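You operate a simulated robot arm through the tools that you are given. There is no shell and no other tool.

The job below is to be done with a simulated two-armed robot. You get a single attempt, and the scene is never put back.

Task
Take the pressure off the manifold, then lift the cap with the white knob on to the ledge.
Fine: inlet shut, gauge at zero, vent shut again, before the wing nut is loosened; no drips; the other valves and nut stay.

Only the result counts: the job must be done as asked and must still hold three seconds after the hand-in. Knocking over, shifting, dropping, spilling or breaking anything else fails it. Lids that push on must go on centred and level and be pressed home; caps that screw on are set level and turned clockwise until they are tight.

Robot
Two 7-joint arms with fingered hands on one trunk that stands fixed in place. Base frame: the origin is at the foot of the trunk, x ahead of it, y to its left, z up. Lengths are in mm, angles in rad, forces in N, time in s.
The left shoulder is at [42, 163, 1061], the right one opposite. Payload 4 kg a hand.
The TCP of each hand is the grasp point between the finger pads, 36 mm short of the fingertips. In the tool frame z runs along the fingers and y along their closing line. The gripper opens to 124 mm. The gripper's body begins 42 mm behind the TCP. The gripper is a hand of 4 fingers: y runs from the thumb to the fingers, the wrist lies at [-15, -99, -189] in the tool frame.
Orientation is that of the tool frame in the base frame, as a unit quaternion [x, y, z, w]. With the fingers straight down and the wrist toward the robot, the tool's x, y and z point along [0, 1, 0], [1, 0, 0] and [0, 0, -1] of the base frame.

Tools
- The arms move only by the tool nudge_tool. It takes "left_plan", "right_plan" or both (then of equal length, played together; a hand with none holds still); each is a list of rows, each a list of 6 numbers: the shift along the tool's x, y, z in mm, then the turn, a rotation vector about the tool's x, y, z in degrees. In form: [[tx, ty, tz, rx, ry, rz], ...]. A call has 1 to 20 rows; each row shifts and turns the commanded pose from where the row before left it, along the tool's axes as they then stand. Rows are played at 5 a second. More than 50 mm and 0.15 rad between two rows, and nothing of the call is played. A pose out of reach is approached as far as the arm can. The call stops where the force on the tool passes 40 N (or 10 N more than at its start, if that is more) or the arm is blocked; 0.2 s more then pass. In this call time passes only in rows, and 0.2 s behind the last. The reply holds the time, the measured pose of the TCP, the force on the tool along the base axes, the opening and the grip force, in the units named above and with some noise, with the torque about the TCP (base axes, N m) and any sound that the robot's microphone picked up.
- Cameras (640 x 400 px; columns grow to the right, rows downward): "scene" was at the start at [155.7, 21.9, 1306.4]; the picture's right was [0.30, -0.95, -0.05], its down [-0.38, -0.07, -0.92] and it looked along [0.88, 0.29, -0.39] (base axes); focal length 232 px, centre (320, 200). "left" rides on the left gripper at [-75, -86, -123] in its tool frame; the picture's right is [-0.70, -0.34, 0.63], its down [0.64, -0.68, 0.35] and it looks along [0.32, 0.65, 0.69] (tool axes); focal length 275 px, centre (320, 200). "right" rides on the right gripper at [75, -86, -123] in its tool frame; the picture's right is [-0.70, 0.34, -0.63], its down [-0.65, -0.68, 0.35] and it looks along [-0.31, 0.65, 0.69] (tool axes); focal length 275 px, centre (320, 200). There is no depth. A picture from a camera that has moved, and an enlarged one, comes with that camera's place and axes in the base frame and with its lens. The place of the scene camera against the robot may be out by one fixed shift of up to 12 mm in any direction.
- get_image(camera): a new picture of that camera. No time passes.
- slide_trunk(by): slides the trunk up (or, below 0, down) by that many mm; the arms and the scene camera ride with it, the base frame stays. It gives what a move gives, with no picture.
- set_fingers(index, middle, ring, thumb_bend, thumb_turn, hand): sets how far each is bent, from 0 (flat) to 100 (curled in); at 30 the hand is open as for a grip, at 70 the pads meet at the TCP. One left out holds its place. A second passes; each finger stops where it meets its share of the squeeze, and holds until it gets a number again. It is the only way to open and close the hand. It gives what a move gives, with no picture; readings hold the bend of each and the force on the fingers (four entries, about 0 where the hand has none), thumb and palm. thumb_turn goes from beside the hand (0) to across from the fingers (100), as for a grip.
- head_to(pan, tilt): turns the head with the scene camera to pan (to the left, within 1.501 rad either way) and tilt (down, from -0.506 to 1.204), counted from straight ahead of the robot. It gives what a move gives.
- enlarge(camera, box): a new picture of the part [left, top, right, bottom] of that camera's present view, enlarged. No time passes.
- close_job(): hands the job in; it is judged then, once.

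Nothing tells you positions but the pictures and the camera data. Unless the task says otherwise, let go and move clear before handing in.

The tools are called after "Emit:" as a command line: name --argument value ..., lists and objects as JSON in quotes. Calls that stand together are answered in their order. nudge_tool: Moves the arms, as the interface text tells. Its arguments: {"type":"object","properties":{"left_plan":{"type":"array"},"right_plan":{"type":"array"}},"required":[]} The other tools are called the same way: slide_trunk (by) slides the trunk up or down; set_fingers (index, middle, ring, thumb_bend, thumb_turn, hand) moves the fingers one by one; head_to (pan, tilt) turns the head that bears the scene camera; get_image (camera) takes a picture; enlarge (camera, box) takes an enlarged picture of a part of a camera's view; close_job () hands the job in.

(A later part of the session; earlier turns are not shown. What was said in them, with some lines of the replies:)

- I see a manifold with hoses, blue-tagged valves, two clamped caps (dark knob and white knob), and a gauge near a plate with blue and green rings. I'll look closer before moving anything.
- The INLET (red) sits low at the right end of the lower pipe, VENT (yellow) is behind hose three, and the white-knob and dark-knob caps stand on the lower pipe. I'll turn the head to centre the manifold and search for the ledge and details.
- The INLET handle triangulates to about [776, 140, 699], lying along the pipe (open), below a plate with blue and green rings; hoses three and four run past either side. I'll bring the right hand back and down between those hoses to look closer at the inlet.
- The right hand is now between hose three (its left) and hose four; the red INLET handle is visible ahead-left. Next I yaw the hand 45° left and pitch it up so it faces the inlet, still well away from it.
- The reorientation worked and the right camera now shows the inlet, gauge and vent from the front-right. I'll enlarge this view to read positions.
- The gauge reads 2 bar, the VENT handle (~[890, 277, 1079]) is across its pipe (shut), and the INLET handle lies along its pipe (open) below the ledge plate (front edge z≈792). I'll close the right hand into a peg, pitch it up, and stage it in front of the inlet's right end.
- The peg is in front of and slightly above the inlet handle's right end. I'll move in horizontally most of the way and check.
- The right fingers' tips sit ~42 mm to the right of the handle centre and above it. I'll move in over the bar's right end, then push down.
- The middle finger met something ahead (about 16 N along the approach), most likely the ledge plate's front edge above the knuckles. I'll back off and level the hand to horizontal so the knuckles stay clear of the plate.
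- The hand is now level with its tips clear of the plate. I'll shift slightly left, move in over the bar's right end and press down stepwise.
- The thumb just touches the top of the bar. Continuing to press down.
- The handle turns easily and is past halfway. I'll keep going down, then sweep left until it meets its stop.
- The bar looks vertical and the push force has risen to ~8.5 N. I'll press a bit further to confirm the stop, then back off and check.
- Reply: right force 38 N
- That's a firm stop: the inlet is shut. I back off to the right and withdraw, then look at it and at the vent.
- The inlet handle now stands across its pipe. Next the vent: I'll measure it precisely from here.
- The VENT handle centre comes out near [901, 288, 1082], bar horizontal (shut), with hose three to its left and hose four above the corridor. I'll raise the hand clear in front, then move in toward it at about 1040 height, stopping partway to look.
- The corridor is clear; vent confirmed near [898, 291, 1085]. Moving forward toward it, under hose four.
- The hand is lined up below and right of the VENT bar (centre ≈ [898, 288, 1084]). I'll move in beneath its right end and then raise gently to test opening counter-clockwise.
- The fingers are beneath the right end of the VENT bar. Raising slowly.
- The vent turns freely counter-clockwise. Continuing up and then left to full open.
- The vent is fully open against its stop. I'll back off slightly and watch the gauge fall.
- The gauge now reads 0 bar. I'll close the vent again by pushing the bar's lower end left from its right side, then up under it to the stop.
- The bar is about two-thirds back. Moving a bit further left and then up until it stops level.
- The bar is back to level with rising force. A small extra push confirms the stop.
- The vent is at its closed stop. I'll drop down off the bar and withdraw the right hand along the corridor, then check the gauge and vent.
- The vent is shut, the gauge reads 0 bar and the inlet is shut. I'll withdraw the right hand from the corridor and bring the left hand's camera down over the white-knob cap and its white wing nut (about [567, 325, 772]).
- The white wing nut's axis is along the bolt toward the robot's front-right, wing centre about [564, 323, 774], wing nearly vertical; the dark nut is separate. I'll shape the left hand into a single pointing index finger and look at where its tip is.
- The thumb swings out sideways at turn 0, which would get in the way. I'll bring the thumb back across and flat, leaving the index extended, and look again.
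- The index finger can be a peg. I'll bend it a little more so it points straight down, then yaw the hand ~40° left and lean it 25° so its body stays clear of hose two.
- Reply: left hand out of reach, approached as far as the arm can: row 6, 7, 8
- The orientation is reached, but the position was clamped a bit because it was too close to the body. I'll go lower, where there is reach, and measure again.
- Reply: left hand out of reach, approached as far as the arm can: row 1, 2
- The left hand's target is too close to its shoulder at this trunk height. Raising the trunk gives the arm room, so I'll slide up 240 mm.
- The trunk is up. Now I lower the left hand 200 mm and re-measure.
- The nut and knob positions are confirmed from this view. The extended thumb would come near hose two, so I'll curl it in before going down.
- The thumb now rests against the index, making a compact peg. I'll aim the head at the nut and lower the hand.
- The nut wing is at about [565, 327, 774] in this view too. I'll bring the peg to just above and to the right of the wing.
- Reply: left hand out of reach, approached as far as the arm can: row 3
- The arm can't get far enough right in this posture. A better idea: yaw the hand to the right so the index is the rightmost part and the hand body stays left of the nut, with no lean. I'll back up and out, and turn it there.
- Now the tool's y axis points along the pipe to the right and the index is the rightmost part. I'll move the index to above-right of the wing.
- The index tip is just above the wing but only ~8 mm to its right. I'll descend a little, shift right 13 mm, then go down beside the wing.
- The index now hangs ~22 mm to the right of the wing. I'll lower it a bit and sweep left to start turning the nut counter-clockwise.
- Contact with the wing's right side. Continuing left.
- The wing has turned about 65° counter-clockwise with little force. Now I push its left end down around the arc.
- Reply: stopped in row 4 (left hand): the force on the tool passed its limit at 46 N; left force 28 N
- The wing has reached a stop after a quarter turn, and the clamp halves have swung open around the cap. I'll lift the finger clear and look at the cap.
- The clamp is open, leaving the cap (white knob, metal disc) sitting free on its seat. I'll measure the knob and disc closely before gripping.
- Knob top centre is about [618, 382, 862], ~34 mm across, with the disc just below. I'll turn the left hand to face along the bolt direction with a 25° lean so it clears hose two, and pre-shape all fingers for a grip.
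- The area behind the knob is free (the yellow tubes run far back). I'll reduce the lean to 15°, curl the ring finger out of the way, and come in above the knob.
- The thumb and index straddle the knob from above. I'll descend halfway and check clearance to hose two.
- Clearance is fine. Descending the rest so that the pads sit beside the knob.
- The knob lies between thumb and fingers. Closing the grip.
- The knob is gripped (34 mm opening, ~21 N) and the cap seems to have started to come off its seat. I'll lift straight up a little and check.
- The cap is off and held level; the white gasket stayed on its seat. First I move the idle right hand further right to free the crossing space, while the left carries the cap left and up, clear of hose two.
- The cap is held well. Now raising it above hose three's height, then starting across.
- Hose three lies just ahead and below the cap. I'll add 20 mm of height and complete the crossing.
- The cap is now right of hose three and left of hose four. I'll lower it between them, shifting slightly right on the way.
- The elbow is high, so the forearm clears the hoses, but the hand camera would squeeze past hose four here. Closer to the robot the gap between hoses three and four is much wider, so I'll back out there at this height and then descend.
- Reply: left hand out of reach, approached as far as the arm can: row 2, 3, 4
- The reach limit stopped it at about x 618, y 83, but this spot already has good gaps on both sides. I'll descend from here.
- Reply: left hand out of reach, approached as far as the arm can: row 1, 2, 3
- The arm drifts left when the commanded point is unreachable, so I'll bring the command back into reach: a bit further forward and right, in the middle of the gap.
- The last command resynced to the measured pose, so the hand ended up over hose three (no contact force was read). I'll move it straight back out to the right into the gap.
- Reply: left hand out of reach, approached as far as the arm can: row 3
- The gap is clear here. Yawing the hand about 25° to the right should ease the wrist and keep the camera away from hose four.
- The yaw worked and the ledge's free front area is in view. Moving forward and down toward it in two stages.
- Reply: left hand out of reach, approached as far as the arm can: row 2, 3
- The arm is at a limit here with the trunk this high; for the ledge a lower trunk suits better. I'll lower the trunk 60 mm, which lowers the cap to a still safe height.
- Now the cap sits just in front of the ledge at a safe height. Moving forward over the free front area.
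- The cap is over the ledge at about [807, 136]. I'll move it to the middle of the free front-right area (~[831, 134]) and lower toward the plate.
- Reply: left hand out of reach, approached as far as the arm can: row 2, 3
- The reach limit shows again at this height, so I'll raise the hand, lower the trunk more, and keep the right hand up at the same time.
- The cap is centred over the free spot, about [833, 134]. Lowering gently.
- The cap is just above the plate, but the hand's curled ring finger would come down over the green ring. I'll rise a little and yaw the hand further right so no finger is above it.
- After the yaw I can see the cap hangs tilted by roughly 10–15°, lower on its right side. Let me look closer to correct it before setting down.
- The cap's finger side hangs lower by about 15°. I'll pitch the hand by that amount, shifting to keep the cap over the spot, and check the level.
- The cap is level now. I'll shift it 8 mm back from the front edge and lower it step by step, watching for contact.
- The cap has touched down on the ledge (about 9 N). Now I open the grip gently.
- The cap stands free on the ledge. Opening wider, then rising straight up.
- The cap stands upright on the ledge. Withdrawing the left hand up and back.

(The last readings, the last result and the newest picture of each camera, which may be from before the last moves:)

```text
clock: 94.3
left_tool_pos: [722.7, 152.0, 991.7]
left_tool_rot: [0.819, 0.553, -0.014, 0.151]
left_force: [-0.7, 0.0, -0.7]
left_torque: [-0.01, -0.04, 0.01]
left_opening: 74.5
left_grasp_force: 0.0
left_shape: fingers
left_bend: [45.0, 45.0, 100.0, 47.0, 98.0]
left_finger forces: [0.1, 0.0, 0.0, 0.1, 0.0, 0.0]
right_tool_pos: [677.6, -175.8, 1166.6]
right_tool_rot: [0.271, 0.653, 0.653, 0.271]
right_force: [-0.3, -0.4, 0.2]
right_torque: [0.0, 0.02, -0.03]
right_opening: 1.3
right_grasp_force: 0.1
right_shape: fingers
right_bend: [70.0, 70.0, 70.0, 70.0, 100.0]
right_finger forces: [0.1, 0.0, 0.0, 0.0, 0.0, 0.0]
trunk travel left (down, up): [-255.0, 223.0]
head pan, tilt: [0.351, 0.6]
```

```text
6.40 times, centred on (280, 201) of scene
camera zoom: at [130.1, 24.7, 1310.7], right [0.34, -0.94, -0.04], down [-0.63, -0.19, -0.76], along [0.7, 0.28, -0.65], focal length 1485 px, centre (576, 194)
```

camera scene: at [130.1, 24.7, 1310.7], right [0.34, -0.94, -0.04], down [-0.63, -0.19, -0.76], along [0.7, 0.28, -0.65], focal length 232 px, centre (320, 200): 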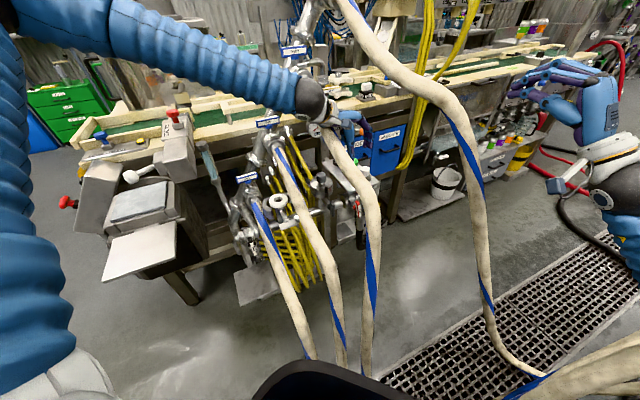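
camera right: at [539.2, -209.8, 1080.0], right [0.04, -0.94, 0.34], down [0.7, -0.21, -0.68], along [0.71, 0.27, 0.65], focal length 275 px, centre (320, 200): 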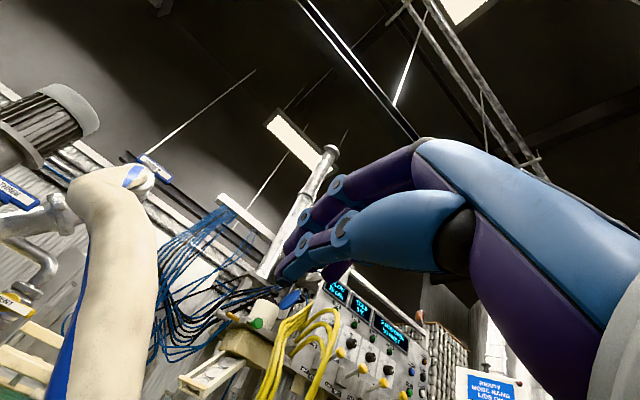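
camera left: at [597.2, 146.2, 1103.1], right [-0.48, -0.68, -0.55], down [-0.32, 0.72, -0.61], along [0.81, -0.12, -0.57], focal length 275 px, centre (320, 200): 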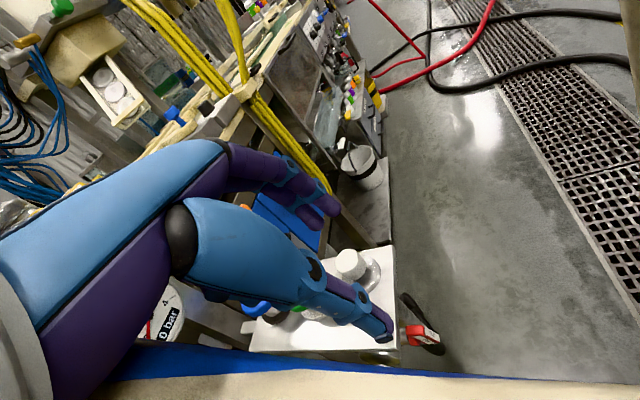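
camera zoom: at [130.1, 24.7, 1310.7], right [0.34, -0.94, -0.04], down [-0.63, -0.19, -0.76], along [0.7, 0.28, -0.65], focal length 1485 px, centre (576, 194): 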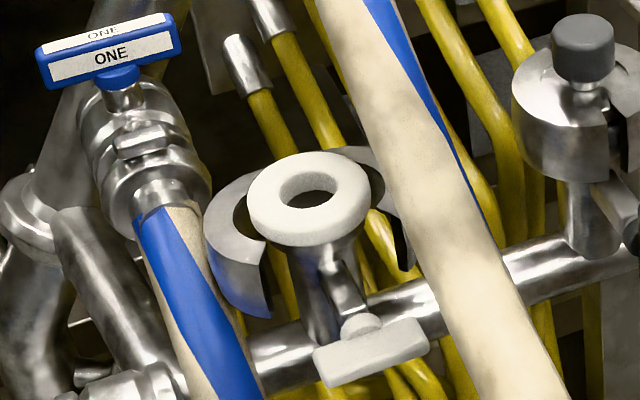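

The cap is on the ledge, the gasket is still seated, and the dark-knob clamp and handles ONE/TWO are unchanged. I'll raise the left hand clear and do a final check of inlet, vent and gauge.

Emit:
nudge_tool --left_plan '[[-5.8, 6.9, -28.7, 0, 0, 0], [-5.8, 6.9, -28.7, 0, 0, 0], [-5.8, 6.9, -28.7, 0, 0, 0], [-5.8, 6.9, -28.7, 0, 0, 0], [-5.8, 6.9, -28.7, 0, 0, 0]]'

Emit:
enlarge --camera "scene" --box '[300, 120, 420, 195]'

Emit:
enlarge --camera "scene" --box '[310, 170, 410, 232]'

Emit:
get_image --camera "left"

Emit:
get_image --camera "scene"

```text
clock: 95.5
left_tool_pos: [721.0, 149.1, 1142.9]
left_tool_rot: [0.819, 0.553, -0.013, 0.15]
left_force: [0.6, -0.5, 0.9]
left_torque: [0.0, -0.01, 0.0]
left_opening: 74.1
left_grasp_force: 0.1
left_shape: fingers
left_bend: [45.0, 45.0, 100.0, 47.0, 98.0]
left_finger forces: [0.0, 0.0, 0.0, 0.1, 0.0, 0.1]
right_tool_pos: [678.9, -176.8, 1166.3]
right_tool_rot: [0.272, 0.653, 0.652, 0.272]
right_force: [-0.6, 1.0, 0.2]
right_torque: [0.02, -0.01, 0.01]
right_opening: 1.0
right_grasp_force: 0.1
right_shape: fingers
right_bend: [70.0, 70.0, 70.0, 70.0, 100.0]
right_finger forces: [0.1, 0.1, 0.1, 0.1, 0.0, 0.0]
trunk travel left (down, up): [-255.0, 223.0]
head pan, tilt: [0.351, 0.6]
```

```text
5.33 times, centred on (360, 158) of scene
camera zoom: at [130.1, 24.0, 1310.7], right [0.34, -0.94, -0.04], down [-0.63, -0.19, -0.76], along [0.7, 0.28, -0.65], focal length 1238 px, centre (107, 427)
```

zoom: 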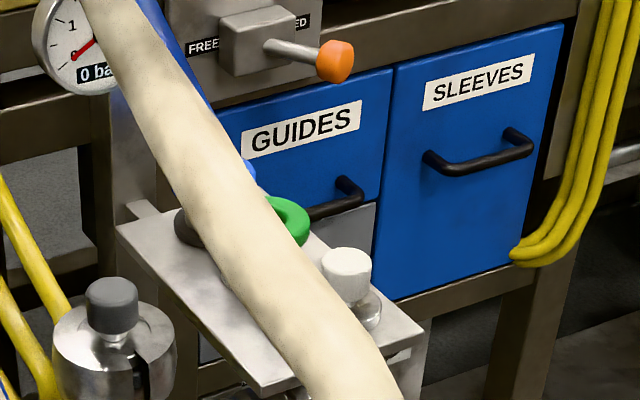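

```text
6.40 times, centred on (360, 201) of scene
camera zoom: at [130.1, 24.0, 1310.7], right [0.34, -0.94, -0.04], down [-0.63, -0.19, -0.76], along [0.7, 0.28, -0.65], focal length 1485 px, centre (64, 194)
```

zoom: 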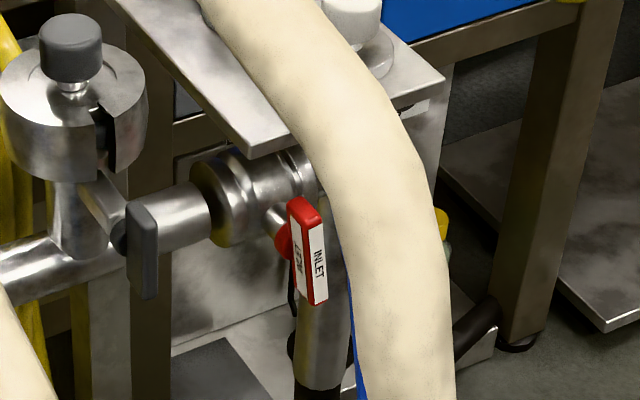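

```text
taken
camera left: at [596.5, 144.6, 1254.0], right [-0.48, -0.68, -0.55], down [-0.32, 0.73, -0.61], along [0.81, -0.12, -0.57], focal length 275 px, centre (320, 200)
```

left: 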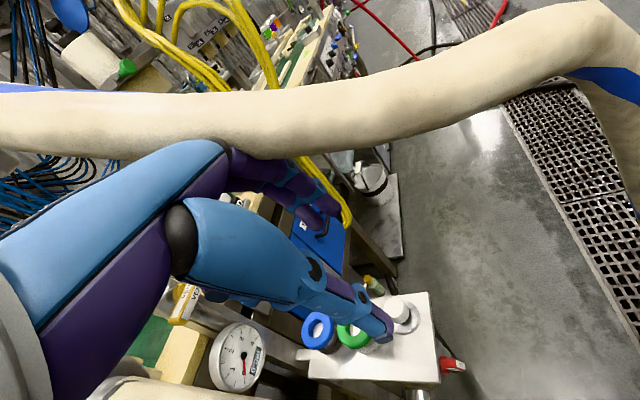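

```text
taken
camera scene: at [130.1, 24.0, 1310.7], right [0.34, -0.94, -0.04], down [-0.63, -0.19, -0.76], along [0.7, 0.28, -0.65], focal length 232 px, centre (320, 200)
```

scene: 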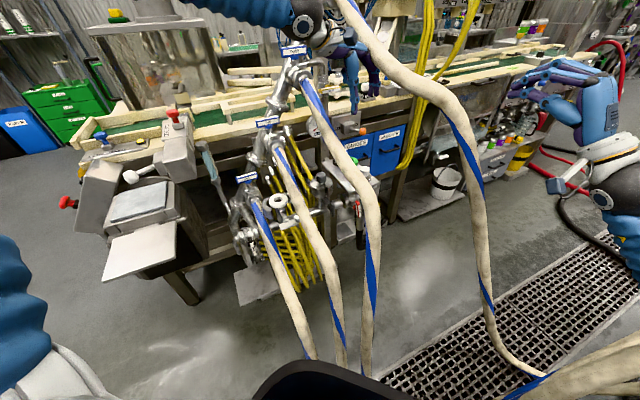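

Everything looks right: cap on the ledge, inlet shut, gauge at 0 bar. A last look at the vent and upper handles.

Emit:
enlarge --camera "scene" --box '[255, 30, 355, 92]'

Emit:
enlarge --camera "left" --box '[150, 260, 310, 360]'

Emit:
enlarge --camera "left" --box '[290, 270, 470, 382]'

```text
6.40 times, centred on (305, 61) of scene
camera zoom: at [130.1, 24.0, 1310.7], right [0.34, -0.94, -0.04], down [-0.63, -0.19, -0.76], along [0.7, 0.28, -0.65], focal length 1485 px, centre (416, 1090)
```

zoom: 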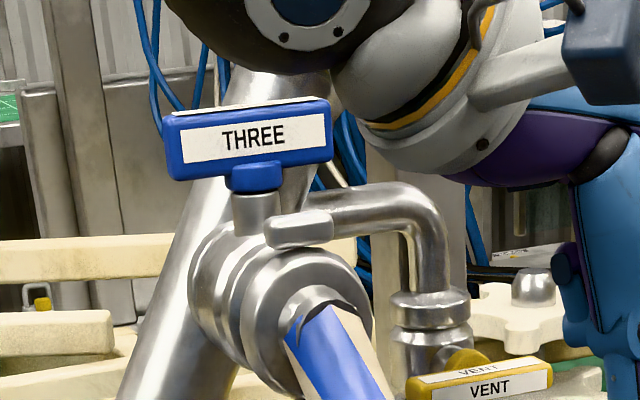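

```text
4.00 times, centred on (230, 310) of left
camera zoom: at [596.5, 144.6, 1254.0], right [-0.48, -0.68, -0.55], down [-0.32, 0.73, -0.61], along [0.81, -0.12, -0.57], focal length 1101 px, centre (680, -240)
```

zoom: 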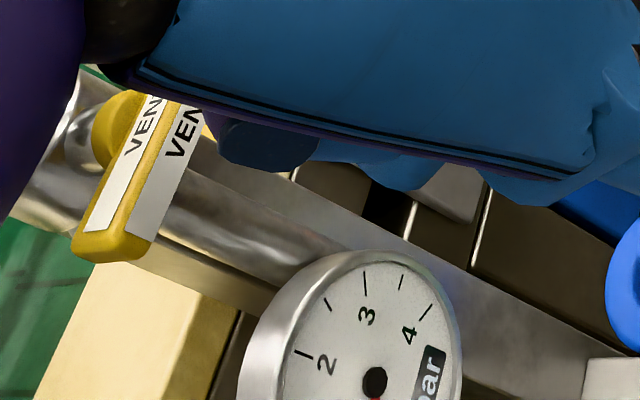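

```text
3.56 times, centred on (380, 326) of left
camera zoom: at [596.5, 144.6, 1254.0], right [-0.48, -0.68, -0.55], down [-0.32, 0.73, -0.61], along [0.81, -0.12, -0.57], focal length 979 px, centre (107, -248)
```

zoom: 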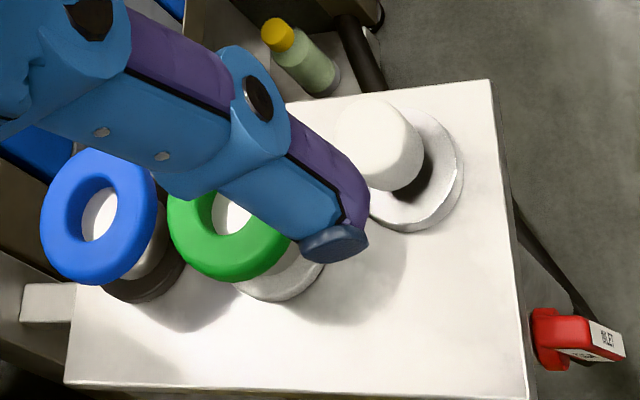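

The inlet is shut, the gauge reads 0 bar and the vent is shut again. The cap sits fully on the ledge and both hands are clear, so I'm handing in.

Emit:
close_job

```text
The job is handed in.
```

I took the pressure off the manifold, and the cap with the white knob now stands upright on the ledge, clear of the blue and green rings. I've handed the job in; the result hasn't come back yet.

- **Pressure:** I shut the inlet, then opened the vent until the gauge read 0 bar. I shut the vent again before touching the wing nut. In the last pictures the inlet and vent are both shut and the gauge still reads 0 bar.
- **Wing nut:** the white one came loose after a quarter turn, and the clamp opened around the cap.
- **Everything else:** I didn't touch the other valves or the dark nut. I checked ONE, TWO, THREE and the dark nut late in the job and saw no change; I didn't check FOUR or DRAIN again at the end. The white gasket is still on its seat, and I saw no drips.

**Possible contact:**
- **Ledge:** the right hand briefly pushed against something, probably the ledge's front edge, with about 16 N before the inlet was shut. Nothing seemed to move.
- **Hose three:** while carrying the cap, the left hand drifted into hose three. No contact force showed.
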